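You operate a simulated robot arm through the tools that you are given. There is no shell and no other tool.

You are at the controls of a simulated robot arm. One attempt, no reset.

JOB
Wind the gold watch on the 950 setting and put it back in its pocket.
Fine: wait for the green lamp; switch the winder off before you take it out.

The check looks at the end state, three seconds after you hand in, the way a careful person would. Anything else that was tipped, shoved, dropped, spilled or broken makes it a failure.

ROBOT AND FRAMES
A 6-joint arm with a two-finger parallel gripper, fixed in place. Base frame: the origin is at the foot of the arm, x ahead of it, y to its left, z up; the work surface is at about z = 82. Readings come in cm, rad, newtons and seconds.
With the tool pointing down near the work surface it reaches from about 38 to 90 cm from the base axis. Its first joint turns from -2.007 to 2.007 rad. Payload 3.43 kg.
The tool frame sits at the grasp point between the pads (the TCP): z along the fingers, y along the line on which they close. The tips reach 3.4 cm beyond it. Largest opening 12.8 cm; finger width 2.4, thickness 1.2; the body of the gripper, 4.8 by 13 cm, starts 9.6 cm behind the TCP.
Orientation is told as [roll, pitch, yaw] about the base's x, y, z axes, in that order, counted from this pose: with the fingers straight down and closing along the base's y, the tool's x points along the base's -x, its y along +y and its z along -z.

CONTROLS
- The arm moves only by the tool send_rows. Its argument "rows" is a list of rows, each a list of 6 numbers: the shift along the tool's x, y, z in units of 50 mm (1.0 is 50 mm), then the turn, a rotation vector about the tool's x, y, z in units of 6 degrees (1.0 is 6 degrees). In form: [[tx, ty, tz, ax, ay, az], ...]. A call has 1 to 20 rows; each row shifts and turns the commanded pose from where the row before left it, along the tool's axes as they then stand. "fingers" is the closure, from 0 (fully open) to 1 (shut), set as the call begins (left out, the last holds). A call with a number of a shift or a turn outside -1 to 1 is refused whole. Each row takes 0.2 s and may step no farther than 5 cm and 0.15 rad from the row before; otherwise, or with a gripper value out of range, the whole call is refused. Where a pose cannot be reached the arm comes as near as it can. A force on the tool above 40 N (or 10 N above the force at the start of the call, whichever is more), or a blocked arm, ends the call early, and 0.2 s more pass. Each finger travels about 10.8 cm/s and halts on what it meets, pressing with about 37 N; the grip force reading is that of the motor and also rises with nothing between the fingers. The clock runs only during rows and for 0.2 s after the last one: add rows that do not move to give the fingers time. The reply holds the time, the measured pose of the TCP, the force on the tool along the base axes, the opening and the grip force, in the units named above and with some noise, with the torque about the TCP (base axes, N m) and any sound that the robot's microphone picked up, and new pictures: "views" is both (left out), scene, wrist or none.
- Cameras (640 x 400 px; columns grow to the right, rows downward): "scene" is fixed at [39.72, 64.97, 142.48]; the picture's right is [-0.99, 0.10, 0.00], its down [0.08, 0.81, -0.58] and it looks along [-0.06, -0.58, -0.81] (base axes); focal length 286 px, centre (320, 200). "wrist" rides on the gripper at [7.6, -1.1, -16] in the tool frame; the picture's right is [0.15, 0.99, 0.00], its down [-0.88, 0.13, -0.46] and it looks along [-0.45, 0.07, 0.89] (tool axes); focal length 234 px, centre (320, 200). There is no depth. A picture from a camera that has moved, and an enlarged one, comes with that camera's place and axes in the base frame and with its lens.
- slide_trunk(by): slides the trunk up (or, below 0, down) by that many cm; the arm rides with it, the base frame stays. It gives what a move gives, with no picture.
- zoom(camera, box): a new picture of the part [left, top, right, bottom] of that camera's present view, enlarged. It takes no simulated time.
- job_done(): hands the job in; it is judged then, once.

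Nothing tells you positions but the pictures and the camera data. Unless the task says otherwise, let go and move clear before handing in.

The tools are called after ">>>" as a command line: name --pt "numbers of a row" for each row, then --argument value for the rest, lists and objects as JSON in quotes. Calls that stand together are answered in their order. send_rows: Moves the arm, as the interface text tells. Its arguments: {"type":"object","properties":{"rows":{"type":"array"},"fingers":{"type":"number"},"views":{"type":"string","enum":["both","scene","wrist","none"]}},"required":["rows"]} The other tools are called the same way: slide_trunk (by) slides the trunk up or down; zoom (camera, box) takes an enlarged picture of a part of a camera's view; job_done () hands the job in.

At the start:

```text
t: 0.0
ee_pos: [31.77, 47.01, 120.8]
ee_rot: [0.002, -0.001, 0.0]
wrist_force: [0.1, 0.8, -0.8]
ft_torque: [0.0, -0.01, 0.01]
opening: 12.79
gripper_force: 0.0
trunk travel left (down, up): [-57.5, 21.5]
```

scene: 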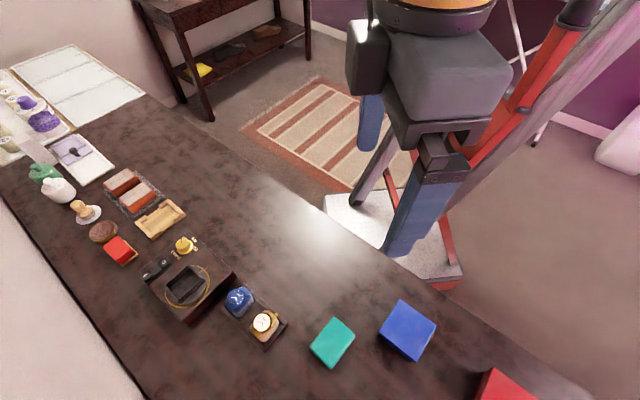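
wrist: 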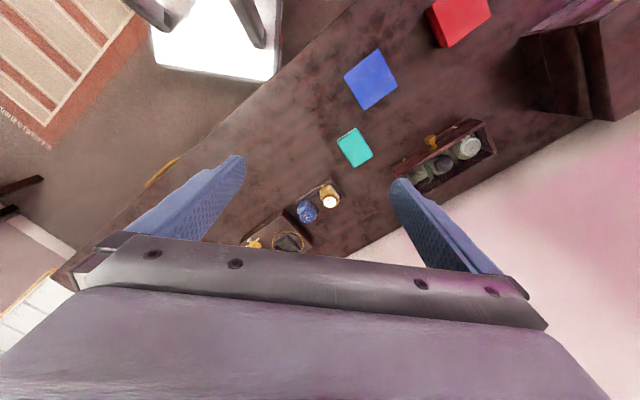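

I see a dark bench with a watch winder (square box with a ring), a small tray holding a blue and a gold watch, and other items. I'll enlarge the views before moving anything.

>>> zoom --camera "scene" --box '[130, 220, 300, 360]'

>>> zoom --camera "wrist" --box '[230, 160, 400, 266]'

>>> zoom --camera "scene" --box '[0, 130, 220, 280]'

```text
2.86 times, centred on (215, 290) of scene
camera zoom: at [39.72, 64.97, 142.48], right [-0.99, 0.1, 0.0], down [0.08, 0.81, -0.58], along [-0.06, -0.58, -0.81], focal length 816 px, centre (620, -57)
```

zoom: 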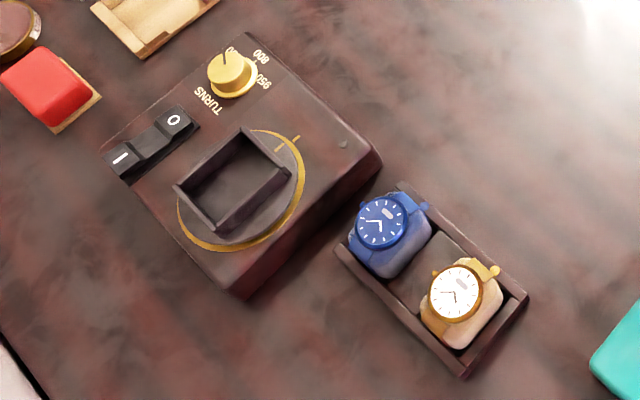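

```text
3.76 times, centred on (315, 213) of wrist
camera zoom: at [24.25, 46.05, 136.7], right [-0.15, 0.99, 0.0], down [0.88, 0.13, 0.46], along [0.45, 0.07, -0.89], focal length 882 px, centre (339, 151)
```

zoom: 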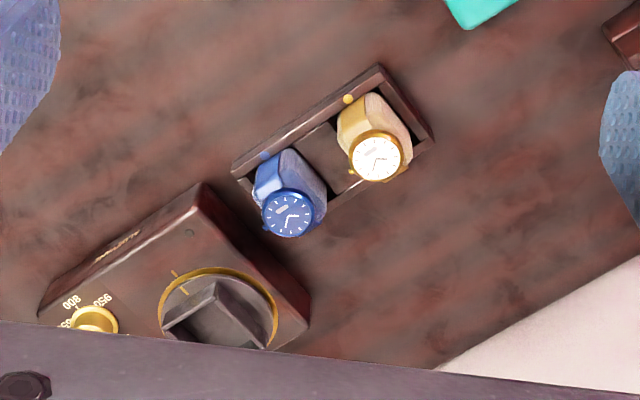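

```text
2.67 times, centred on (110, 205) of scene
camera zoom: at [39.72, 64.97, 142.48], right [-0.99, 0.1, 0.0], down [0.08, 0.81, -0.58], along [-0.06, -0.58, -0.81], focal length 761 px, centre (880, 187)
```

zoom: 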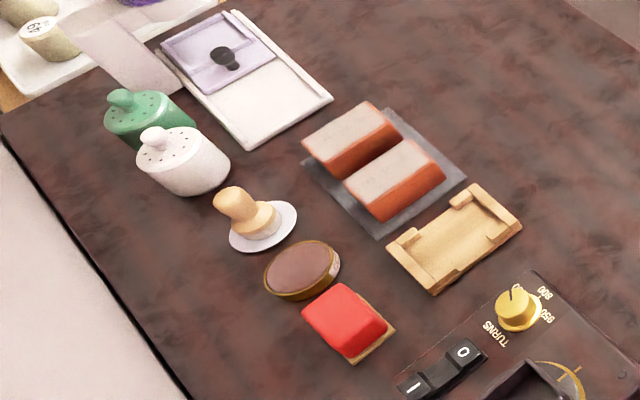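

The winder has a TURNS knob, an I/O rocker, a rotor with a cup and a small dark lamp. The gold watch sits in the tray near (48, 52). I'll bring the wrist camera over the winder for a closer look.

>>> send_rows --pt "-0.8 -0.2 0.3 0 0 0" --pt "-0.8 -0.2 0.3 0 0 0" --pt "-0.8 -0.2 0.3 0 0 0" --pt "-0.8 -0.2 0.3 0 0 0" --pt "-0.4 -0.1 0.3 0 0 0" --pt "0 0 0 0 0 0" --fingers 0

```text
t: 1.4
ee_pos: [49.77, 42.49, 112.74]
ee_rot: [0.0, 0.0, 0.003]
wrist_force: [0.2, -0.3, -0.8]
ft_torque: [0.0, 0.04, 0.01]
opening: 12.82
gripper_force: 0.3
trunk travel left (down, up): [-57.5, 21.5]
camera wrist: at [42.35, 41.52, 128.68], right [-0.15, 0.99, 0.0], down [0.88, 0.13, 0.46], along [0.45, 0.07, -0.89], focal length 234 px, centre (320, 200)
```

scene: 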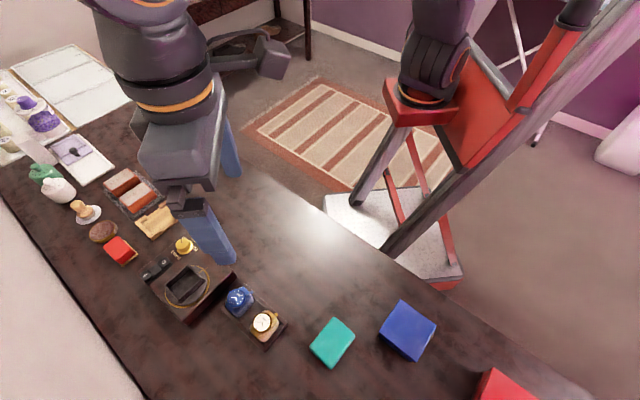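
wrist: 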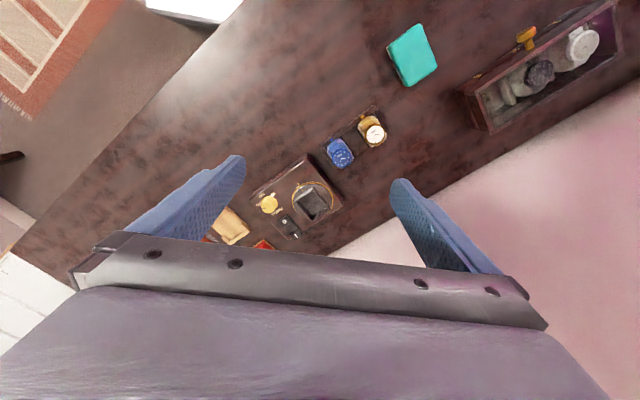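

The wrist camera now sees the winder and tray, plus a second wooden box on the right. I'll zoom in on each.

>>> zoom --camera "wrist" --box '[235, 140, 365, 250]'

>>> zoom --camera "wrist" --box '[440, 0, 640, 140]'

>>> zoom --camera "wrist" --box '[300, 90, 410, 180]'

>>> zoom --camera "scene" --box '[130, 225, 300, 355]'

```text
3.64 times, centred on (300, 195) of wrist
camera zoom: at [42.35, 41.52, 128.68], right [-0.15, 0.99, 0.0], down [0.88, 0.13, 0.46], along [0.45, 0.07, -0.89], focal length 852 px, centre (393, 218)
```

zoom: 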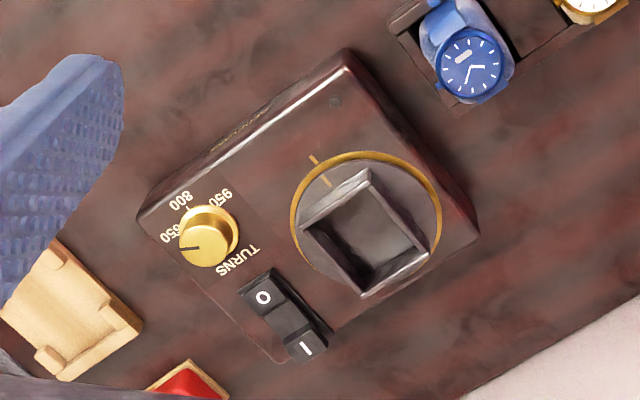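

```text
2.86 times, centred on (540, 70) of wrist
camera zoom: at [42.35, 41.52, 128.68], right [-0.15, 0.99, 0.0], down [0.88, 0.13, 0.46], along [0.45, 0.07, -0.89], focal length 669 px, centre (-309, 571)
```

zoom: 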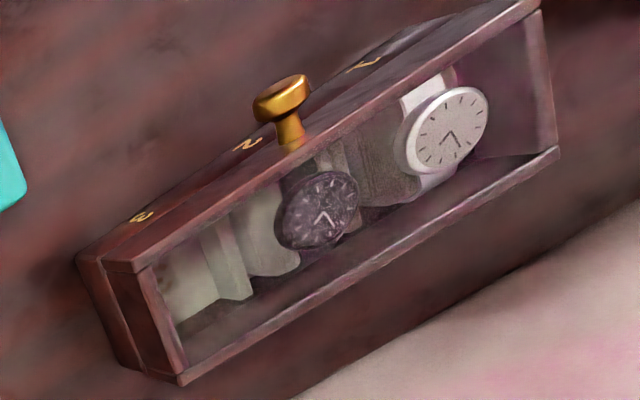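

```text
4.44 times, centred on (355, 135) of wrist
camera zoom: at [42.35, 41.52, 128.68], right [-0.15, 0.99, 0.0], down [0.88, 0.13, 0.46], along [0.45, 0.07, -0.89], focal length 1041 px, centre (164, 489)
```

zoom: 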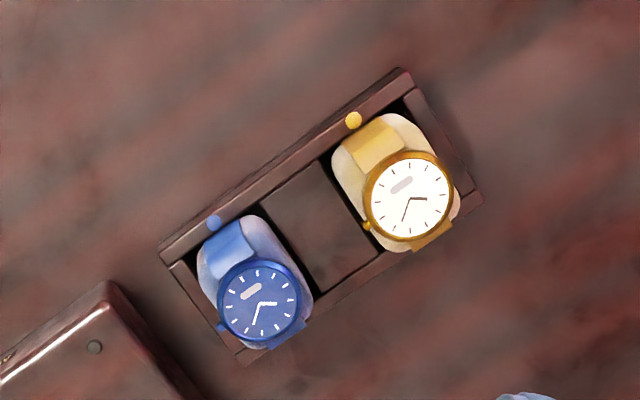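

```text
3.08 times, centred on (215, 290) of scene
camera zoom: at [39.72, 64.97, 142.48], right [-0.99, 0.1, 0.0], down [0.08, 0.81, -0.58], along [-0.06, -0.58, -0.81], focal length 878 px, centre (643, -77)
```

zoom: 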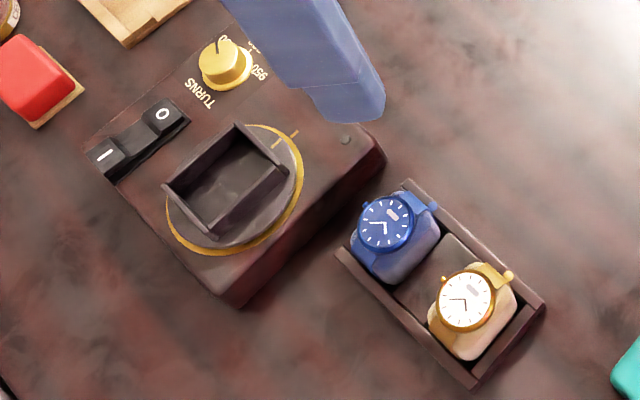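

I've placed the winder at about 45° with its top near z=87. The rotor is near (63.6, 43.4), the knob near (65.7, 34.9) pointing at 650, and the O and I ends of the rocker near (69, 38) and (72, 41). The gold watch is near (48.7, 52) and its pocket is marked by a gold dot. I'll go above the watch and turn the gripper 45° to look closely.

>>> send_rows --pt "0.06 0.48 0.4 0 0 0" --pt "0.06 0.48 0.4 0 0 0" --pt "0.06 0.48 0.4 0 0 0" --pt "0.06 0.48 0.4 0 0 0" --pt "0 0 0 0 0 -0.9375" --pt "0 0 0 0 0 -0.9375" --pt "0 0 0 0 0 -0.9375" --pt "0 0 0 0 0 -0.9375" --pt "0 0 0 0 0 -0.9375" --pt "0 0 0 0 0 -0.9375" --pt "0 0 0 0 0 -0.9375" --pt "0 0 0 0 0 -0.9375" --pt "0 0 0 0 0 0" --fingers 0

```text
t: 4.2
ee_pos: [48.56, 52.15, 104.4]
ee_rot: [0.0, 0.001, 0.788]
wrist_force: [0.4, -0.4, 0.2]
ft_torque: [-0.03, -0.01, 0.0]
opening: 12.82
gripper_force: 0.1
trunk travel left (down, up): [-57.5, 21.5]
camera wrist: at [44.02, 46.11, 120.45], right [-0.8, 0.6, 0.0], down [0.53, 0.72, 0.46], along [0.27, 0.37, -0.89], focal length 234 px, centre (320, 200)
```

scene: 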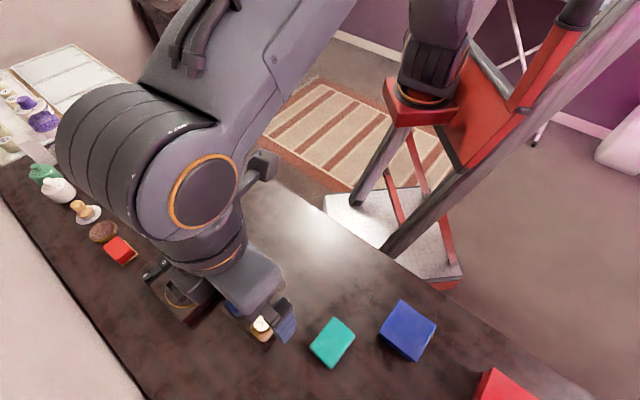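
wrist: 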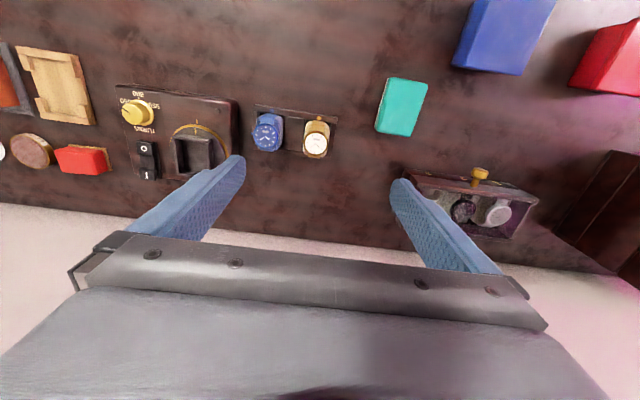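

>>> zoom --camera "wrist" --box '[240, 95, 350, 165]'

>>> zoom --camera "wrist" --box '[105, 75, 245, 190]'

>>> zoom --camera "scene" --box '[230, 280, 310, 360]'

```text
5.71 times, centred on (295, 130) of wrist
camera zoom: at [44.02, 46.11, 120.45], right [-0.8, 0.6, 0.0], down [0.53, 0.72, 0.46], along [0.27, 0.37, -0.89], focal length 1338 px, centre (463, 600)
```

zoom: 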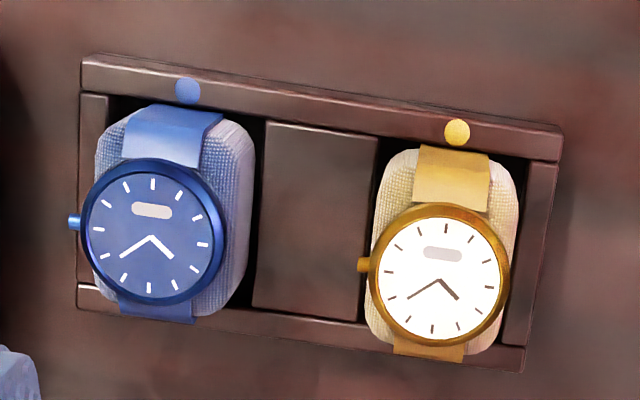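

```text
3.48 times, centred on (175, 132) of wrist
camera zoom: at [44.02, 46.11, 120.45], right [-0.8, 0.6, 0.0], down [0.53, 0.72, 0.46], along [0.27, 0.37, -0.89], focal length 814 px, centre (824, 435)
```

zoom: 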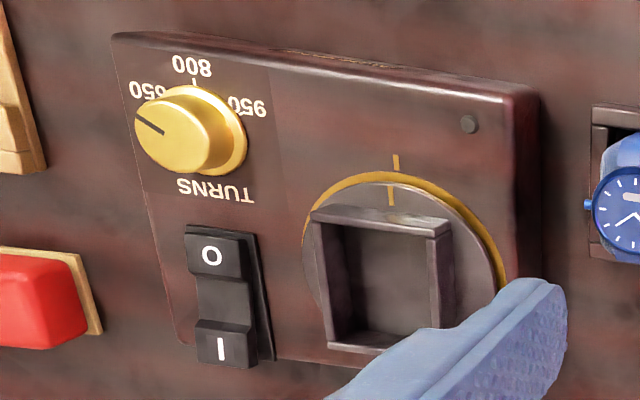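

```text
5.00 times, centred on (270, 320) of scene
camera zoom: at [39.72, 64.97, 142.48], right [-0.99, 0.1, 0.0], down [0.08, 0.81, -0.58], along [-0.06, -0.58, -0.81], focal length 1427 px, centre (570, -400)
```

zoom: 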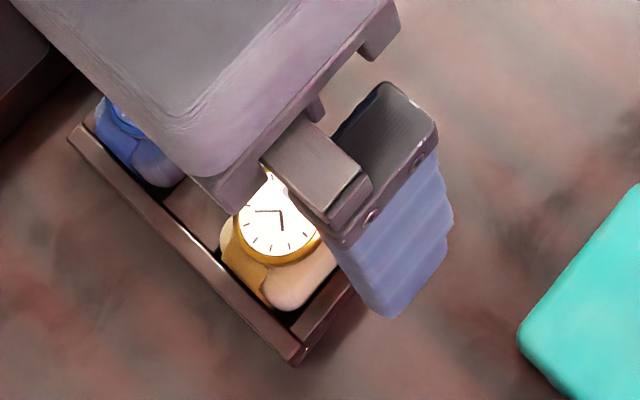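

The tray rim is at about z=84 and the cushion rises to about z=88, so I can grip it above the rim. The knob points near 650 and must turn clockwise to 950. I'll move over the knob to look at it closely.

>>> send_rows --pt "0 -0.97 0.1 0 0 0" --pt "0 -0.97 0.1 0 0 0" --pt "0 -0.97 0.1 0 0 0" --pt "0 -0.97 0.1 0 0 0" --pt "0 -0.97 0.1 0 0 0" --pt "0 0 0 0 0 0" --fingers 0 --views "wrist"

>>> zoom --camera "wrist" --box '[260, 90, 400, 180]'

```text
t: 5.6
ee_pos: [65.76, 34.9, 102.14]
ee_rot: [0.0, 0.0, 0.785]
wrist_force: [-0.1, 0.2, -0.5]
ft_torque: [0.01, 0.0, 0.01]
opening: 12.79
gripper_force: 0.1
trunk travel left (down, up): [-57.5, 21.5]
camera wrist: at [61.21, 28.81, 118.09], right [-0.8, 0.6, 0.0], down [0.53, 0.71, 0.46], along [0.27, 0.37, -0.89], focal length 234 px, centre (320, 200)
```

wrist: 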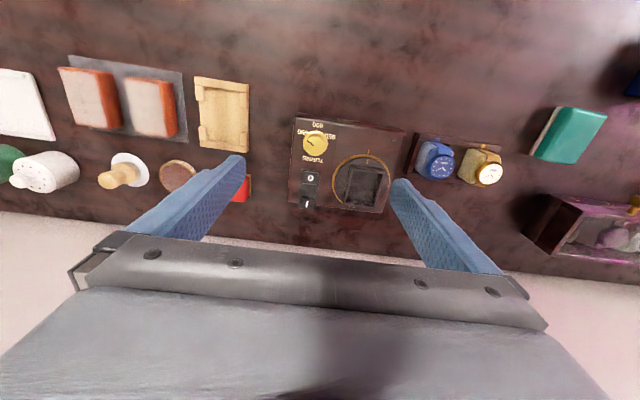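

```text
4.44 times, centred on (330, 135) of wrist
camera zoom: at [61.21, 28.81, 118.09], right [-0.8, 0.6, 0.0], down [0.53, 0.71, 0.46], along [0.27, 0.37, -0.89], focal length 1041 px, centre (276, 489)
```

zoom: 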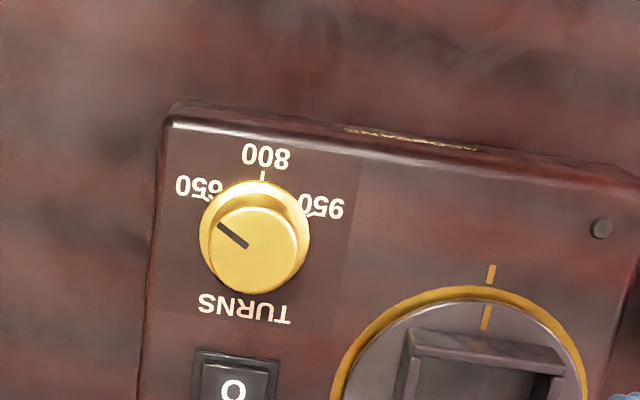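

The pointer sits at 650, about −60° from the 800 tick, and 950 is about +60°. The knob axis is near (66.35, 34.55), with the winder top at about z=86 and the knob top at about 87.6. I'll turn it in two 60° twists, so first I'll line up with the gripper at yaw 75° and the fingers partly closed.

>>> send_rows --pt "-0.034 -0.133 0 0 0 -1" --pt "0 0 0.2 0 0 -1" --pt "0 0 0.3 0 0 -1" --pt "0 0 0.4 0 0 -1" --pt "0 0 0.4 0 0 -1" --pt "0 0 0.3 0 0 0" --pt "0 0 0 0 0 0" --fingers 0.58 --views "both"

>>> zoom --camera "wrist" --box '[260, 110, 400, 210]'

```text
t: 7.2
ee_pos: [66.41, 34.65, 93.99]
ee_rot: [0.0, 0.001, 1.309]
wrist_force: [0.2, 0.0, 0.1]
ft_torque: [0.01, 0.0, -0.01]
opening: 5.38
gripper_force: 0.1
trunk travel left (down, up): [-57.5, 21.5]
camera wrist: at [65.52, 27.19, 109.94], right [-0.99, 0.11, 0.0], down [0.1, 0.88, 0.46], along [0.05, 0.45, -0.89], focal length 234 px, centre (320, 200)
```

scene: 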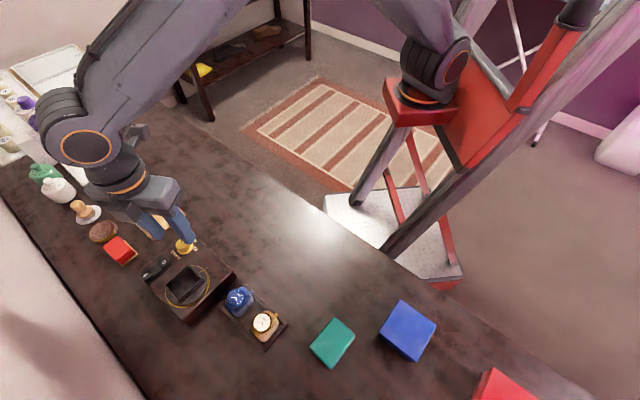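
wrist: 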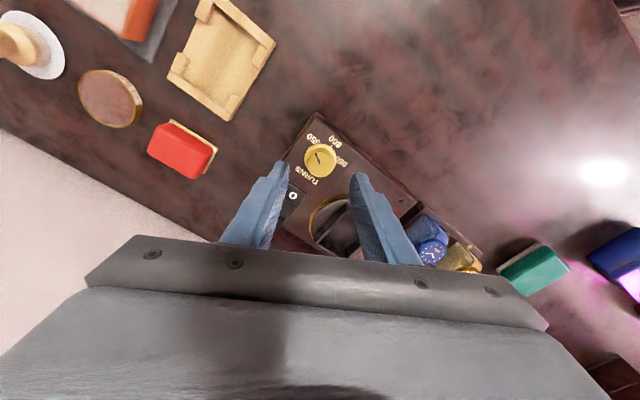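

```text
4.00 times, centred on (330, 160) of wrist
camera zoom: at [65.52, 27.19, 109.94], right [-0.99, 0.11, 0.0], down [0.1, 0.88, 0.46], along [0.05, 0.45, -0.89], focal length 937 px, centre (280, 360)
```

zoom: 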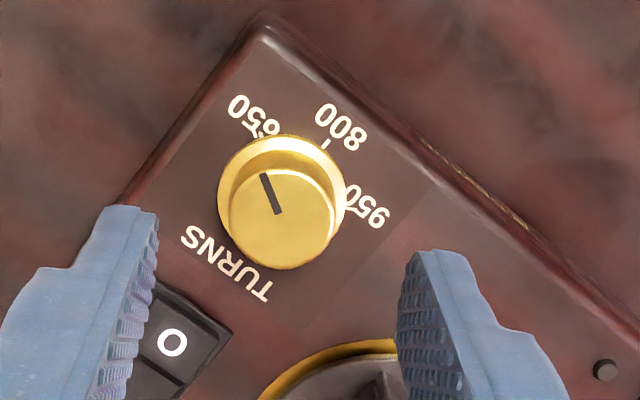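

The knob is centred between the fingers to within about 1 mm. I'll correct that, descend around it and stop with the tips just above the winder top.

>>> send_rows --pt "0.02 0.025 0.3 0 0 0" --pt "0 0 0.3 0 0 0" --pt "0 0 0.22 0 0 0" --pt "0 0 0 0 0 0" --fingers 0.58 --views "both"

>>> zoom --camera "scene" --box '[130, 205, 240, 285]'

>>> zoom --camera "wrist" --box '[260, 130, 400, 230]'

```text
t: 8.2
ee_pos: [66.22, 34.47, 90.02]
ee_rot: [0.0, 0.0, 1.31]
wrist_force: [1.0, 0.7, 0.7]
ft_torque: [0.0, 0.02, -0.04]
opening: 5.39
gripper_force: 0.1
trunk travel left (down, up): [-57.5, 21.5]
camera wrist: at [65.34, 26.97, 105.93], right [-0.99, 0.11, 0.0], down [0.1, 0.88, 0.46], along [0.05, 0.45, -0.89], focal length 234 px, centre (320, 200)
```

scene: 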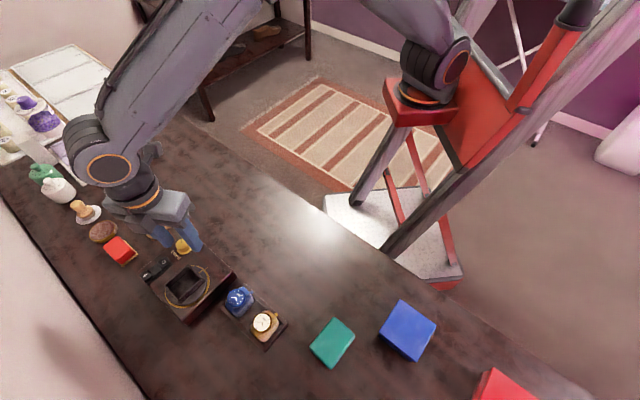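
wrist: 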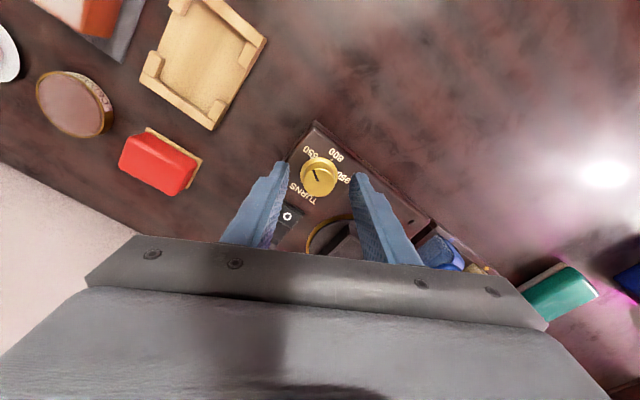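

```text
5.00 times, centred on (185, 245) of scene
camera zoom: at [39.72, 64.97, 142.48], right [-0.99, 0.1, 0.0], down [0.08, 0.81, -0.58], along [-0.06, -0.58, -0.81], focal length 1427 px, centre (995, -25)
```

zoom: 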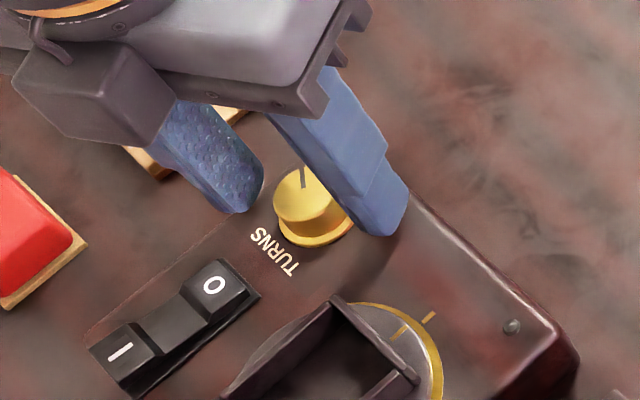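

```text
4.00 times, centred on (330, 180) of wrist
camera zoom: at [65.34, 26.97, 105.93], right [-0.99, 0.11, 0.0], down [0.1, 0.88, 0.46], along [0.05, 0.45, -0.89], focal length 937 px, centre (280, 280)
```

zoom: 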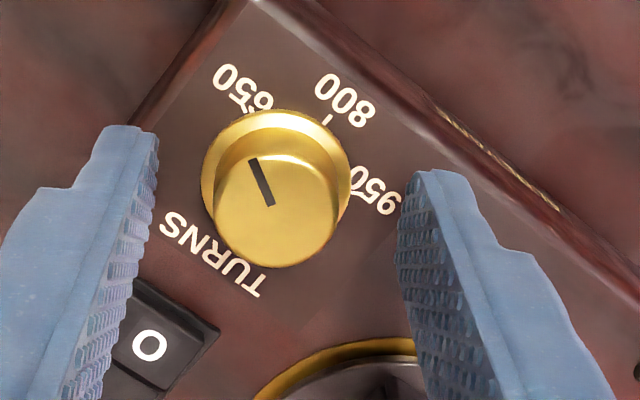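

The tips are beside the knob and above its flange, with the knob centred. I'll close on it now.

>>> send_rows --pt "0 0 0 0 0 0" --pt "0 0 0 0 0 0" --pt "0 0 0 0 0 0" --fingers 0.85 --views "wrist"

>>> zoom --camera "wrist" --box '[260, 130, 400, 230]'

```text
t: 9.0
ee_pos: [66.21, 34.37, 89.96]
ee_rot: [-0.001, -0.001, 1.31]
wrist_force: [9.5, 1.4, -1.5]
ft_torque: [0.34, -0.08, -0.06]
opening: 2.76
gripper_force: 44.7
trunk travel left (down, up): [-57.5, 21.5]
camera wrist: at [65.41, 26.94, 105.93], right [-0.99, 0.12, 0.0], down [0.1, 0.88, 0.46], along [0.05, 0.45, -0.89], focal length 234 px, centre (320, 200)
```

wrist: 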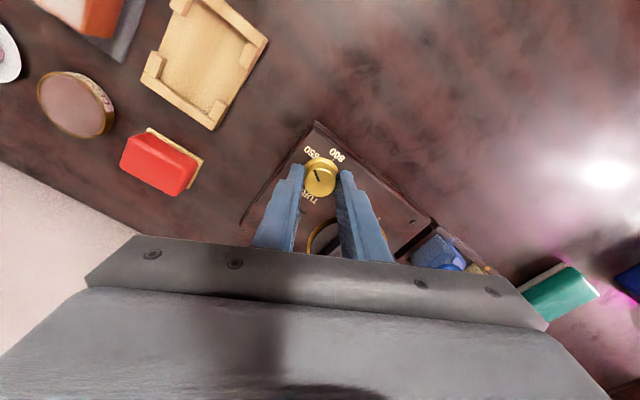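

```text
4.00 times, centred on (330, 180) of wrist
camera zoom: at [65.41, 26.94, 105.93], right [-0.99, 0.12, 0.0], down [0.1, 0.88, 0.46], along [0.05, 0.45, -0.89], focal length 937 px, centre (280, 280)
```

zoom: 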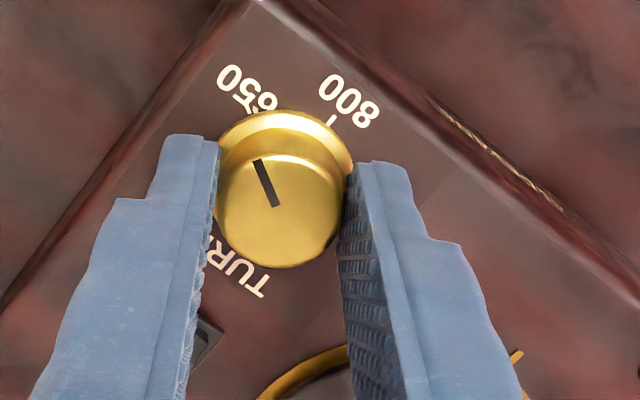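

The knob is gripped at 2.76 cm. A 9.5 N side force suggests a slight offset, so I'll shift about 1 mm and turn 60° clockwise.

>>> send_rows --pt "0 -0.02 0 0 0 0" --pt "0 0 0 0 0 1" --pt "0 0 0 0 0 1" --pt "0 0 0 0 0 1" --pt "0 0 0 0 0 1" --pt "0 0 0 0 0 1" --pt "0 0 0 0 0 1" --pt "0 0 0 0 0 1" --pt "0 0 0 0 0 1" --pt "0 0 0 0 0 1" --pt "0 0 0 0 0 1" --pt "0 0 0 0 0 0" --fingers 0.85 --views "wrist"

>>> zoom --camera "wrist" --box '[260, 130, 400, 230]'

```text
t: 11.6
ee_pos: [66.22, 34.45, 90.0]
ee_rot: [-0.001, 0.001, 0.261]
wrist_force: [-0.4, -16.0, 6.6]
ft_torque: [-0.37, 0.34, -0.01]
opening: 2.78
gripper_force: 45.5
trunk travel left (down, up): [-57.5, 21.5]
camera wrist: at [59.25, 31.55, 105.93], right [-0.4, 0.92, 0.0], down [0.82, 0.35, 0.46], along [0.42, 0.18, -0.89], focal length 234 px, centre (320, 200)
```

wrist: 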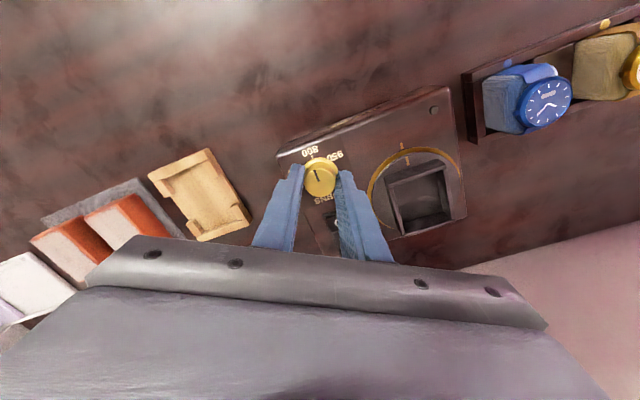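

```text
4.00 times, centred on (330, 180) of wrist
camera zoom: at [59.25, 31.55, 105.93], right [-0.4, 0.92, 0.0], down [0.82, 0.35, 0.46], along [0.42, 0.18, -0.89], focal length 937 px, centre (280, 280)
```

zoom: 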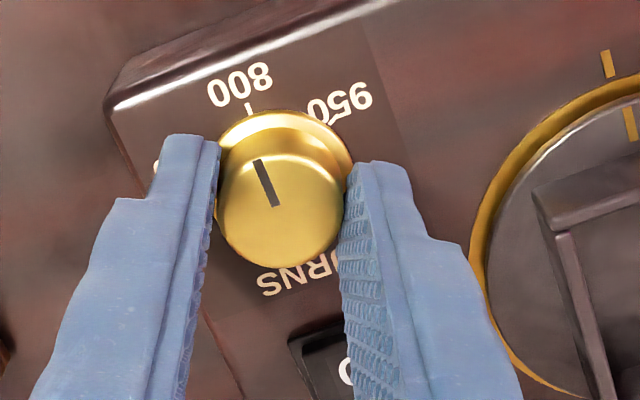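

The knob followed and now points at 800. I'll open, swing back to yaw 75°, nudge the centring and re-grip for the second 60°.

>>> send_rows --pt "0 0 0 0 0 0" --pt "0 0 0 0 0 0" --pt "0 0 0 0 0 0" --pt "0 0 0 0 0 -1" --pt "0 0 0 0 0 -1" --pt "0 0 0 0 0 -1" --pt "0 0 0 0 0 -1" --pt "0 0 0 0 0 -1" --pt "0 0 0 0 0 -1" --pt "0 0 0 0 0 -1" --pt "0 0 0 0 0 -1" --pt "0 0 0 0 0 -1" --pt "0 0 0 0 0 -1" --pt "0.02 -0.02 0 0 0 0" --pt "0 0 0 0 0 0" --fingers 0.58 --views "wrist"

>>> zoom --camera "wrist" --box '[260, 130, 400, 230]'

```text
t: 14.8
ee_pos: [66.37, 34.49, 90.06]
ee_rot: [-0.002, -0.001, 1.308]
wrist_force: [0.6, -0.3, -0.2]
ft_torque: [0.03, -0.04, 0.0]
opening: 5.37
gripper_force: 0.0
trunk travel left (down, up): [-57.5, 21.5]
camera wrist: at [65.51, 26.98, 105.93], right [-0.99, 0.11, 0.0], down [0.1, 0.88, 0.46], along [0.05, 0.45, -0.89], focal length 234 px, centre (320, 200)
```

wrist: 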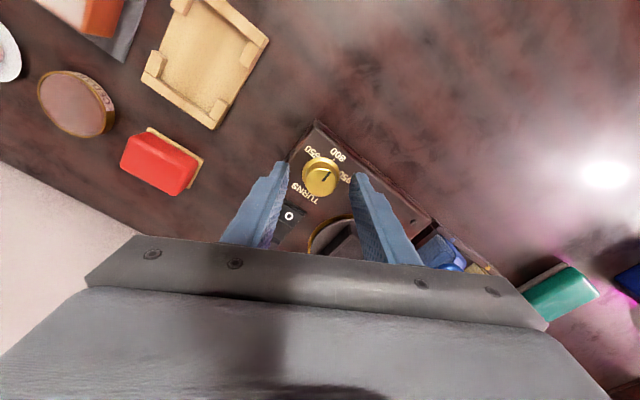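

```text
4.00 times, centred on (330, 180) of wrist
camera zoom: at [65.51, 26.98, 105.93], right [-0.99, 0.11, 0.0], down [0.1, 0.88, 0.46], along [0.05, 0.45, -0.89], focal length 937 px, centre (280, 280)
```

zoom: 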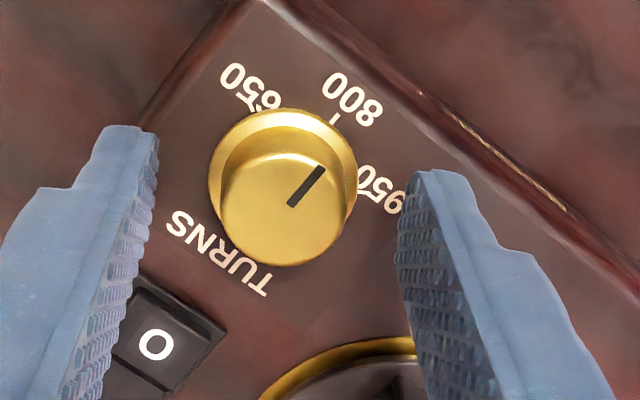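

The knob is at 800 now. I'll grip again and turn it a further 60° to 950.

>>> send_rows --pt "0 0.01 0 0 0 0" --pt "0 0 0 0 0 0" --pt "0 0 0 0 0 0" --pt "0 0 0 0 0 0" --pt "0 0 0 0 0 1" --pt "0 0 0 0 0 1" --pt "0 0 0 0 0 1" --pt "0 0 0 0 0 1" --pt "0 0 0 0 0 1" --pt "0 0 0 0 0 1" --pt "0 0 0 0 0 1" --pt "0 0 0 0 0 1" --pt "0 0 0 0 0 1" --pt "0 0 0 0 0 1" --pt "0 0 0 0 0 0" --fingers 0.85 --views "wrist"

>>> zoom --camera "wrist" --box '[260, 130, 400, 230]'

```text
t: 18.0
ee_pos: [66.24, 34.47, 89.96]
ee_rot: [0.0, -0.003, 0.26]
wrist_force: [-4.4, 3.8, 6.8]
ft_torque: [0.07, -0.66, 0.0]
opening: 2.77
gripper_force: 44.8
trunk travel left (down, up): [-57.5, 21.5]
camera wrist: at [59.27, 31.56, 105.91], right [-0.4, 0.92, 0.0], down [0.82, 0.35, 0.46], along [0.42, 0.18, -0.89], focal length 234 px, centre (320, 200)
```

wrist: 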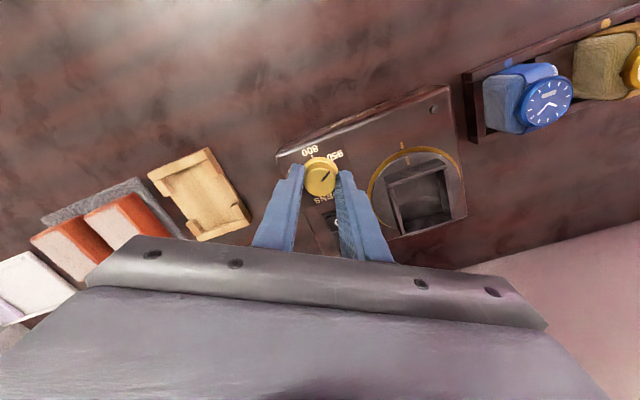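

```text
4.00 times, centred on (330, 180) of wrist
camera zoom: at [59.27, 31.56, 105.91], right [-0.4, 0.92, 0.0], down [0.82, 0.35, 0.46], along [0.42, 0.18, -0.89], focal length 937 px, centre (280, 280)
```

zoom: 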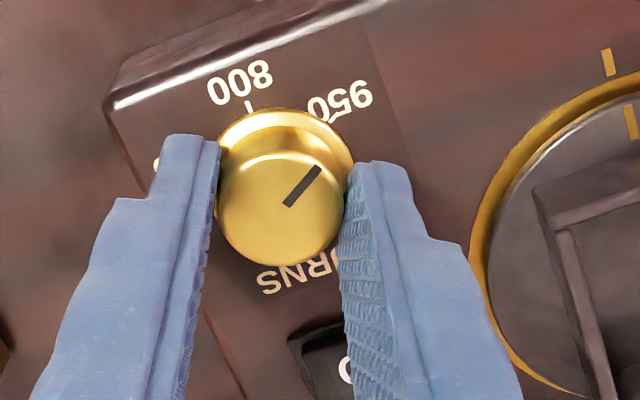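

The pointer now lines up with 950. I'll release, lift straight up and confirm.

>>> send_rows --pt "0 0 0 0 0 0" --pt "0 0 0 0 0 0" --pt "0 0 -0.3 0 0 0" --pt "0 0 -0.5 0 0 0" --pt "0 0 -0.7 0 0 0" --pt "0 0 -0.7 0 0 0" --pt "0 0 0 0 0 0" --fingers 0.58 --views "wrist"

>>> zoom --camera "wrist" --box '[260, 90, 420, 190]'

```text
t: 19.6
ee_pos: [66.24, 34.31, 100.9]
ee_rot: [-0.001, 0.0, 0.262]
wrist_force: [0.3, 0.4, -0.4]
ft_torque: [0.02, -0.03, -0.02]
opening: 5.39
gripper_force: 0.0
trunk travel left (down, up): [-57.5, 21.5]
camera wrist: at [59.29, 31.37, 116.94], right [-0.4, 0.92, 0.0], down [0.82, 0.35, 0.46], along [0.42, 0.18, -0.89], focal length 234 px, centre (320, 200)
```

wrist: 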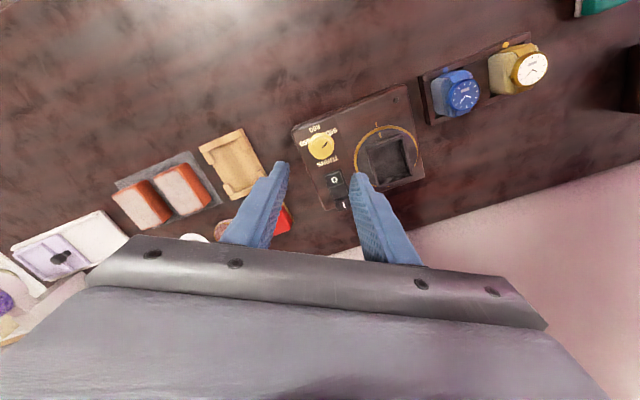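

```text
4.00 times, centred on (340, 140) of wrist
camera zoom: at [59.29, 31.37, 116.94], right [-0.4, 0.92, 0.0], down [0.82, 0.35, 0.46], along [0.42, 0.18, -0.89], focal length 937 px, centre (240, 440)
```

zoom: 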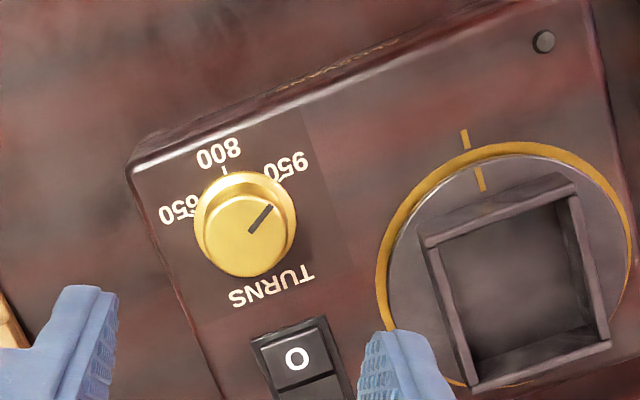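

The knob is set at 950. Next is the watch, so I'll enlarge the tray from this angle to judge cushion height and shape.

>>> zoom --camera "wrist" --box '[410, 25, 560, 130]'

>>> zoom --camera "scene" --box '[200, 270, 310, 360]'

```text
3.81 times, centred on (485, 78) of wrist
camera zoom: at [59.29, 31.37, 116.94], right [-0.4, 0.92, 0.0], down [0.82, 0.35, 0.46], along [0.42, 0.18, -0.89], focal length 892 px, centre (-309, 667)
```

zoom: 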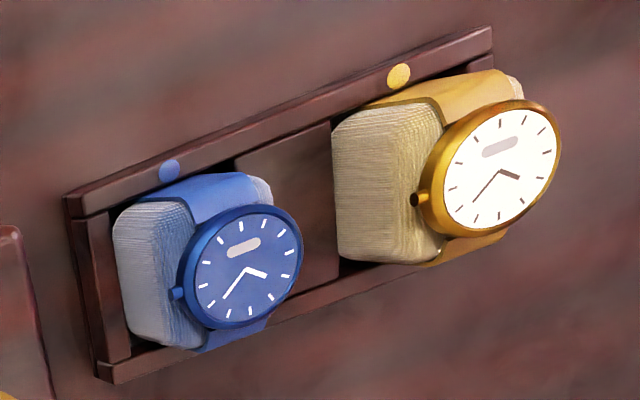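

```text
4.44 times, centred on (255, 315) of scene
camera zoom: at [39.72, 64.97, 142.48], right [-0.99, 0.1, 0.0], down [0.08, 0.81, -0.58], along [-0.06, -0.58, -0.81], focal length 1269 px, centre (609, -311)
```

zoom: 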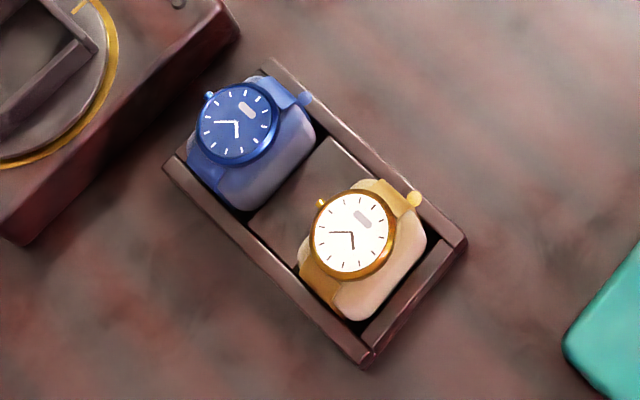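

The gold dial is at about (49.07, 52.05, 88), the tray rim is at z=84 and the cup rim near z=88. The crown sticks out on the blue-watch side, so I'll grip across the strap ends instead. I'll turn to yaw −45° and go above the gold watch.

>>> send_rows --pt "0 0 -0.06 0 0 1" --pt "0 0 -0.06 0 0 1" --pt "0 0 -0.06 0 0 1" --pt "0 0 -0.06 0 0 1" --pt "0 0 -0.06 0 0 1" --pt "0 0 -0.06 0 0 1" --pt "0 0 -0.06 0 0 1" --pt "0 0 -0.06 0 0 1" --pt "0 0 -0.06 0 0 1" --pt "0 0 -0.06 0 0 1" --pt "0 0 0 0 0 0" --fingers 0.4 --views "wrist"

```text
t: 22.0
ee_pos: [66.26, 34.5, 104.02]
ee_rot: [0.0, -0.002, -0.787]
wrist_force: [0.1, 0.8, -1.0]
ft_torque: [0.03, 0.0, -0.01]
opening: 7.68
gripper_force: 0.0
trunk travel left (down, up): [-57.5, 21.5]
camera wrist: at [60.21, 39.18, 119.94], right [0.6, 0.8, 0.0], down [0.71, -0.53, 0.46], along [0.37, -0.27, -0.89], focal length 234 px, centre (320, 200)
```

wrist: 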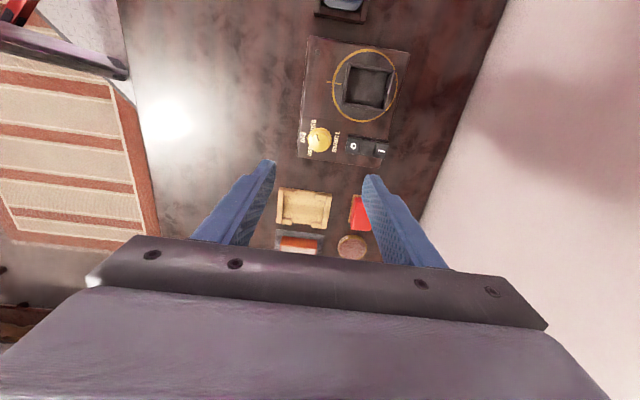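

Yaw −45° is reachable. I'll move across to above the gold watch.

>>> send_rows --pt "0.98 0.01 0 0 0 0" --pt "0.98 0.01 0 0 0 0" --pt "0.98 0.01 0 0 0 0" --pt "0.98 0.01 0 0 0 0" --pt "0.98 0.01 0 0 0 0" --pt "0 0 0.4 0 0 0" --pt "0 0 0.4 0 0 0" --pt "0 0 0 0 0 0" --fingers 0.4 --views "both"

>>> zoom --camera "wrist" --box '[260, 100, 400, 200]'

>>> zoom --camera "scene" --box '[200, 270, 320, 360]'

```text
t: 23.8
ee_pos: [48.98, 51.92, 99.86]
ee_rot: [0.0, 0.001, -0.785]
wrist_force: [-0.1, -0.2, -0.9]
ft_torque: [-0.01, 0.02, 0.0]
opening: 7.69
gripper_force: 0.0
trunk travel left (down, up): [-57.5, 21.5]
camera wrist: at [42.93, 56.74, 115.88], right [0.6, 0.8, 0.0], down [0.71, -0.53, 0.46], along [0.37, -0.27, -0.89], focal length 234 px, centre (320, 200)
```

scene: 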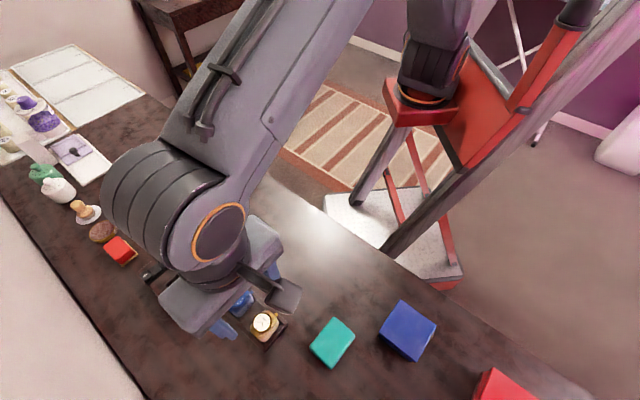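
wrist: 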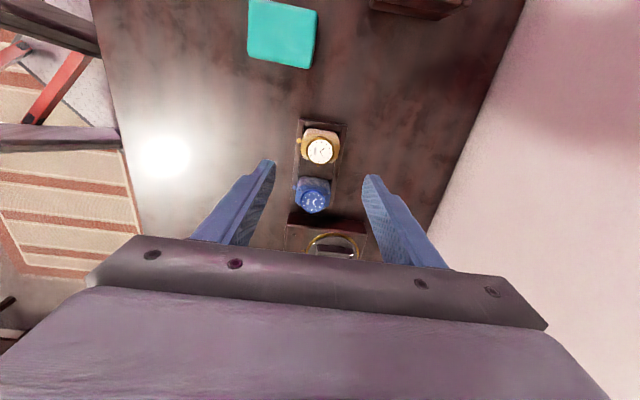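

```text
4.00 times, centred on (330, 150) of wrist
camera zoom: at [42.93, 56.74, 115.88], right [0.6, 0.8, 0.0], down [0.71, -0.53, 0.46], along [0.37, -0.27, -0.89], focal length 937 px, centre (280, 400)
```

zoom: 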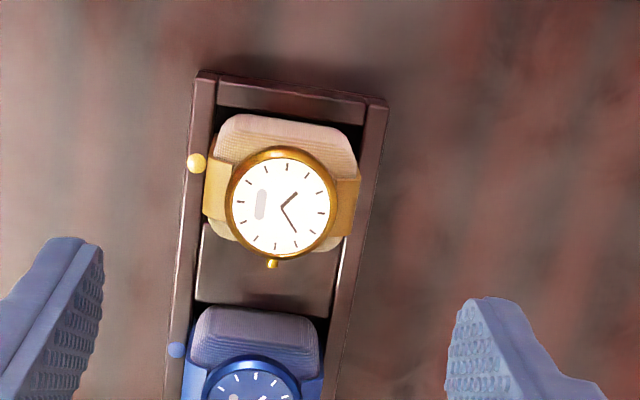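

```text
4.44 times, centred on (260, 315) of scene
camera zoom: at [39.72, 64.97, 142.48], right [-0.99, 0.1, 0.0], down [0.08, 0.81, -0.58], along [-0.06, -0.58, -0.81], focal length 1269 px, centre (587, -311)
```

zoom: 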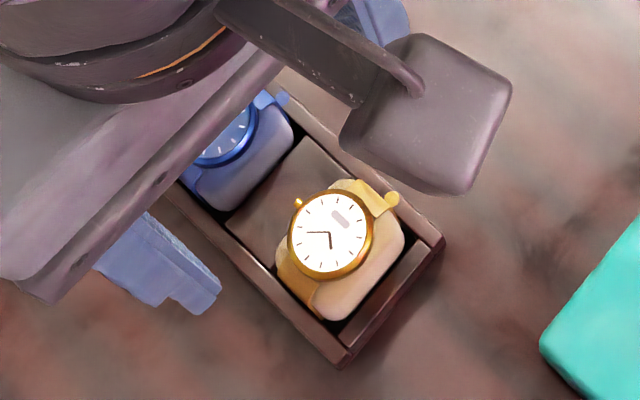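

The watch is centred under the gripper to about 1.4 mm and the strap runs along the closing line. I'll correct and descend so the tips sit about 8 mm above the tray rim.

>>> send_rows --pt "0 0.028 0.4 0 0 0" --pt "0 0 0.5 0 0 0" --pt "0 0 0.5 0 0 0" --pt "0 0 0.4 0 0 0" --pt "0 0 0.3 0 0 0" --pt "0 0 0.22 0 0 0" --pt "0 0 0 0 0 0" --fingers 0.45 --views "both"

>>> zoom --camera "wrist" --box '[250, 130, 390, 230]'

>>> zoom --camera "scene" --box '[200, 270, 320, 360]'

```text
t: 25.4
ee_pos: [49.11, 52.11, 88.26]
ee_rot: [0.001, 0.0, -0.785]
wrist_force: [0.7, -0.1, -0.7]
ft_torque: [0.04, 0.01, 0.01]
opening: 7.03
gripper_force: 0.1
trunk travel left (down, up): [-57.5, 21.5]
camera wrist: at [43.08, 56.74, 104.3], right [0.6, 0.8, 0.0], down [0.71, -0.53, 0.46], along [0.37, -0.27, -0.89], focal length 234 px, centre (320, 200)
```

scene: 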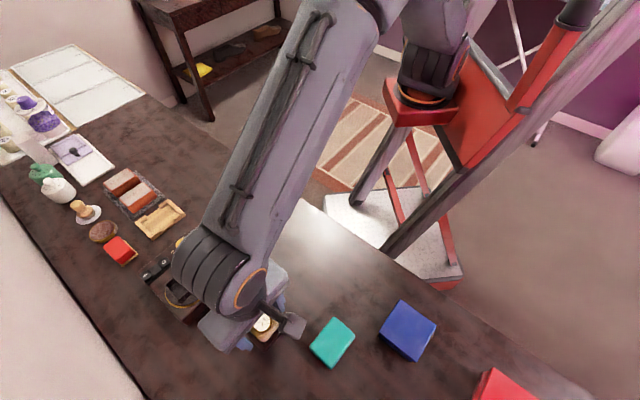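
wrist: 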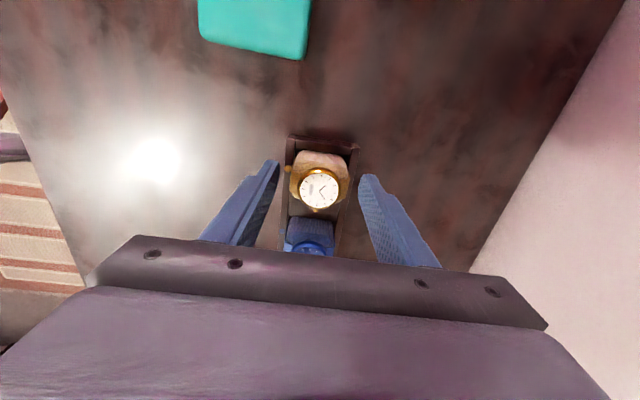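

```text
4.00 times, centred on (320, 180) of wrist
camera zoom: at [43.08, 56.74, 104.3], right [0.6, 0.8, 0.0], down [0.71, -0.53, 0.46], along [0.37, -0.27, -0.89], focal length 937 px, centre (320, 280)
```

zoom: 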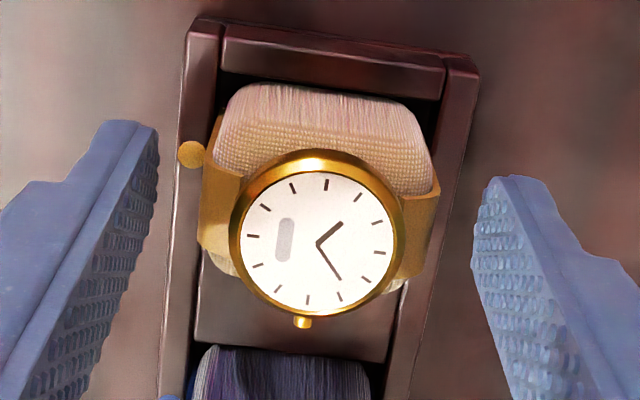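

```text
4.44 times, centred on (260, 315) of scene
camera zoom: at [39.72, 64.97, 142.48], right [-0.99, 0.1, 0.0], down [0.08, 0.81, -0.58], along [-0.06, -0.58, -0.81], focal length 1269 px, centre (587, -311)
```

zoom: 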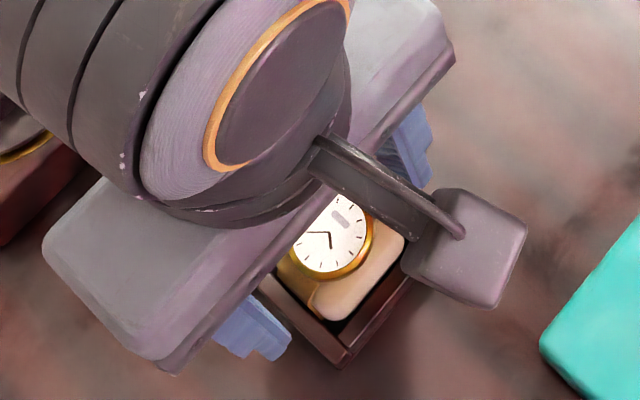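

The watch is centred with the tips above the rim. I'll close on the strap ends and check the grip before lifting.

>>> send_rows --pt "0 0 0 0 0 0" --pt "0 0 0 0 0 0" --pt "0 0 0 0 0 0" --fingers 0.7 --views "wrist"

>>> zoom --camera "wrist" --box '[250, 130, 390, 230]'

```text
t: 26.2
ee_pos: [49.14, 52.13, 88.38]
ee_rot: [-0.002, 0.0, -0.786]
wrist_force: [0.5, 0.8, 0.8]
ft_torque: [0.0, -0.05, -0.01]
opening: 4.5
gripper_force: 36.7
trunk travel left (down, up): [-57.5, 21.5]
camera wrist: at [43.08, 56.74, 104.31], right [0.6, 0.8, 0.0], down [0.71, -0.53, 0.46], along [0.37, -0.27, -0.89], focal length 234 px, centre (320, 200)
```

wrist: 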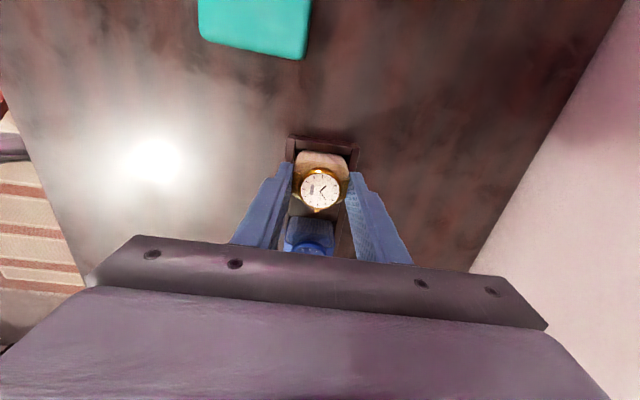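

```text
4.00 times, centred on (320, 180) of wrist
camera zoom: at [43.08, 56.74, 104.31], right [0.6, 0.8, 0.0], down [0.71, -0.53, 0.46], along [0.37, -0.27, -0.89], focal length 937 px, centre (320, 280)
```

zoom: 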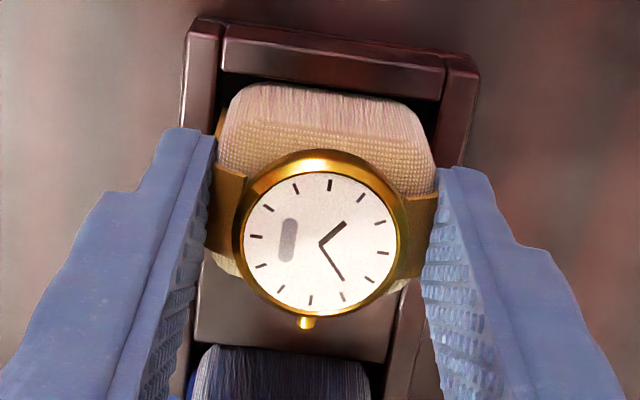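

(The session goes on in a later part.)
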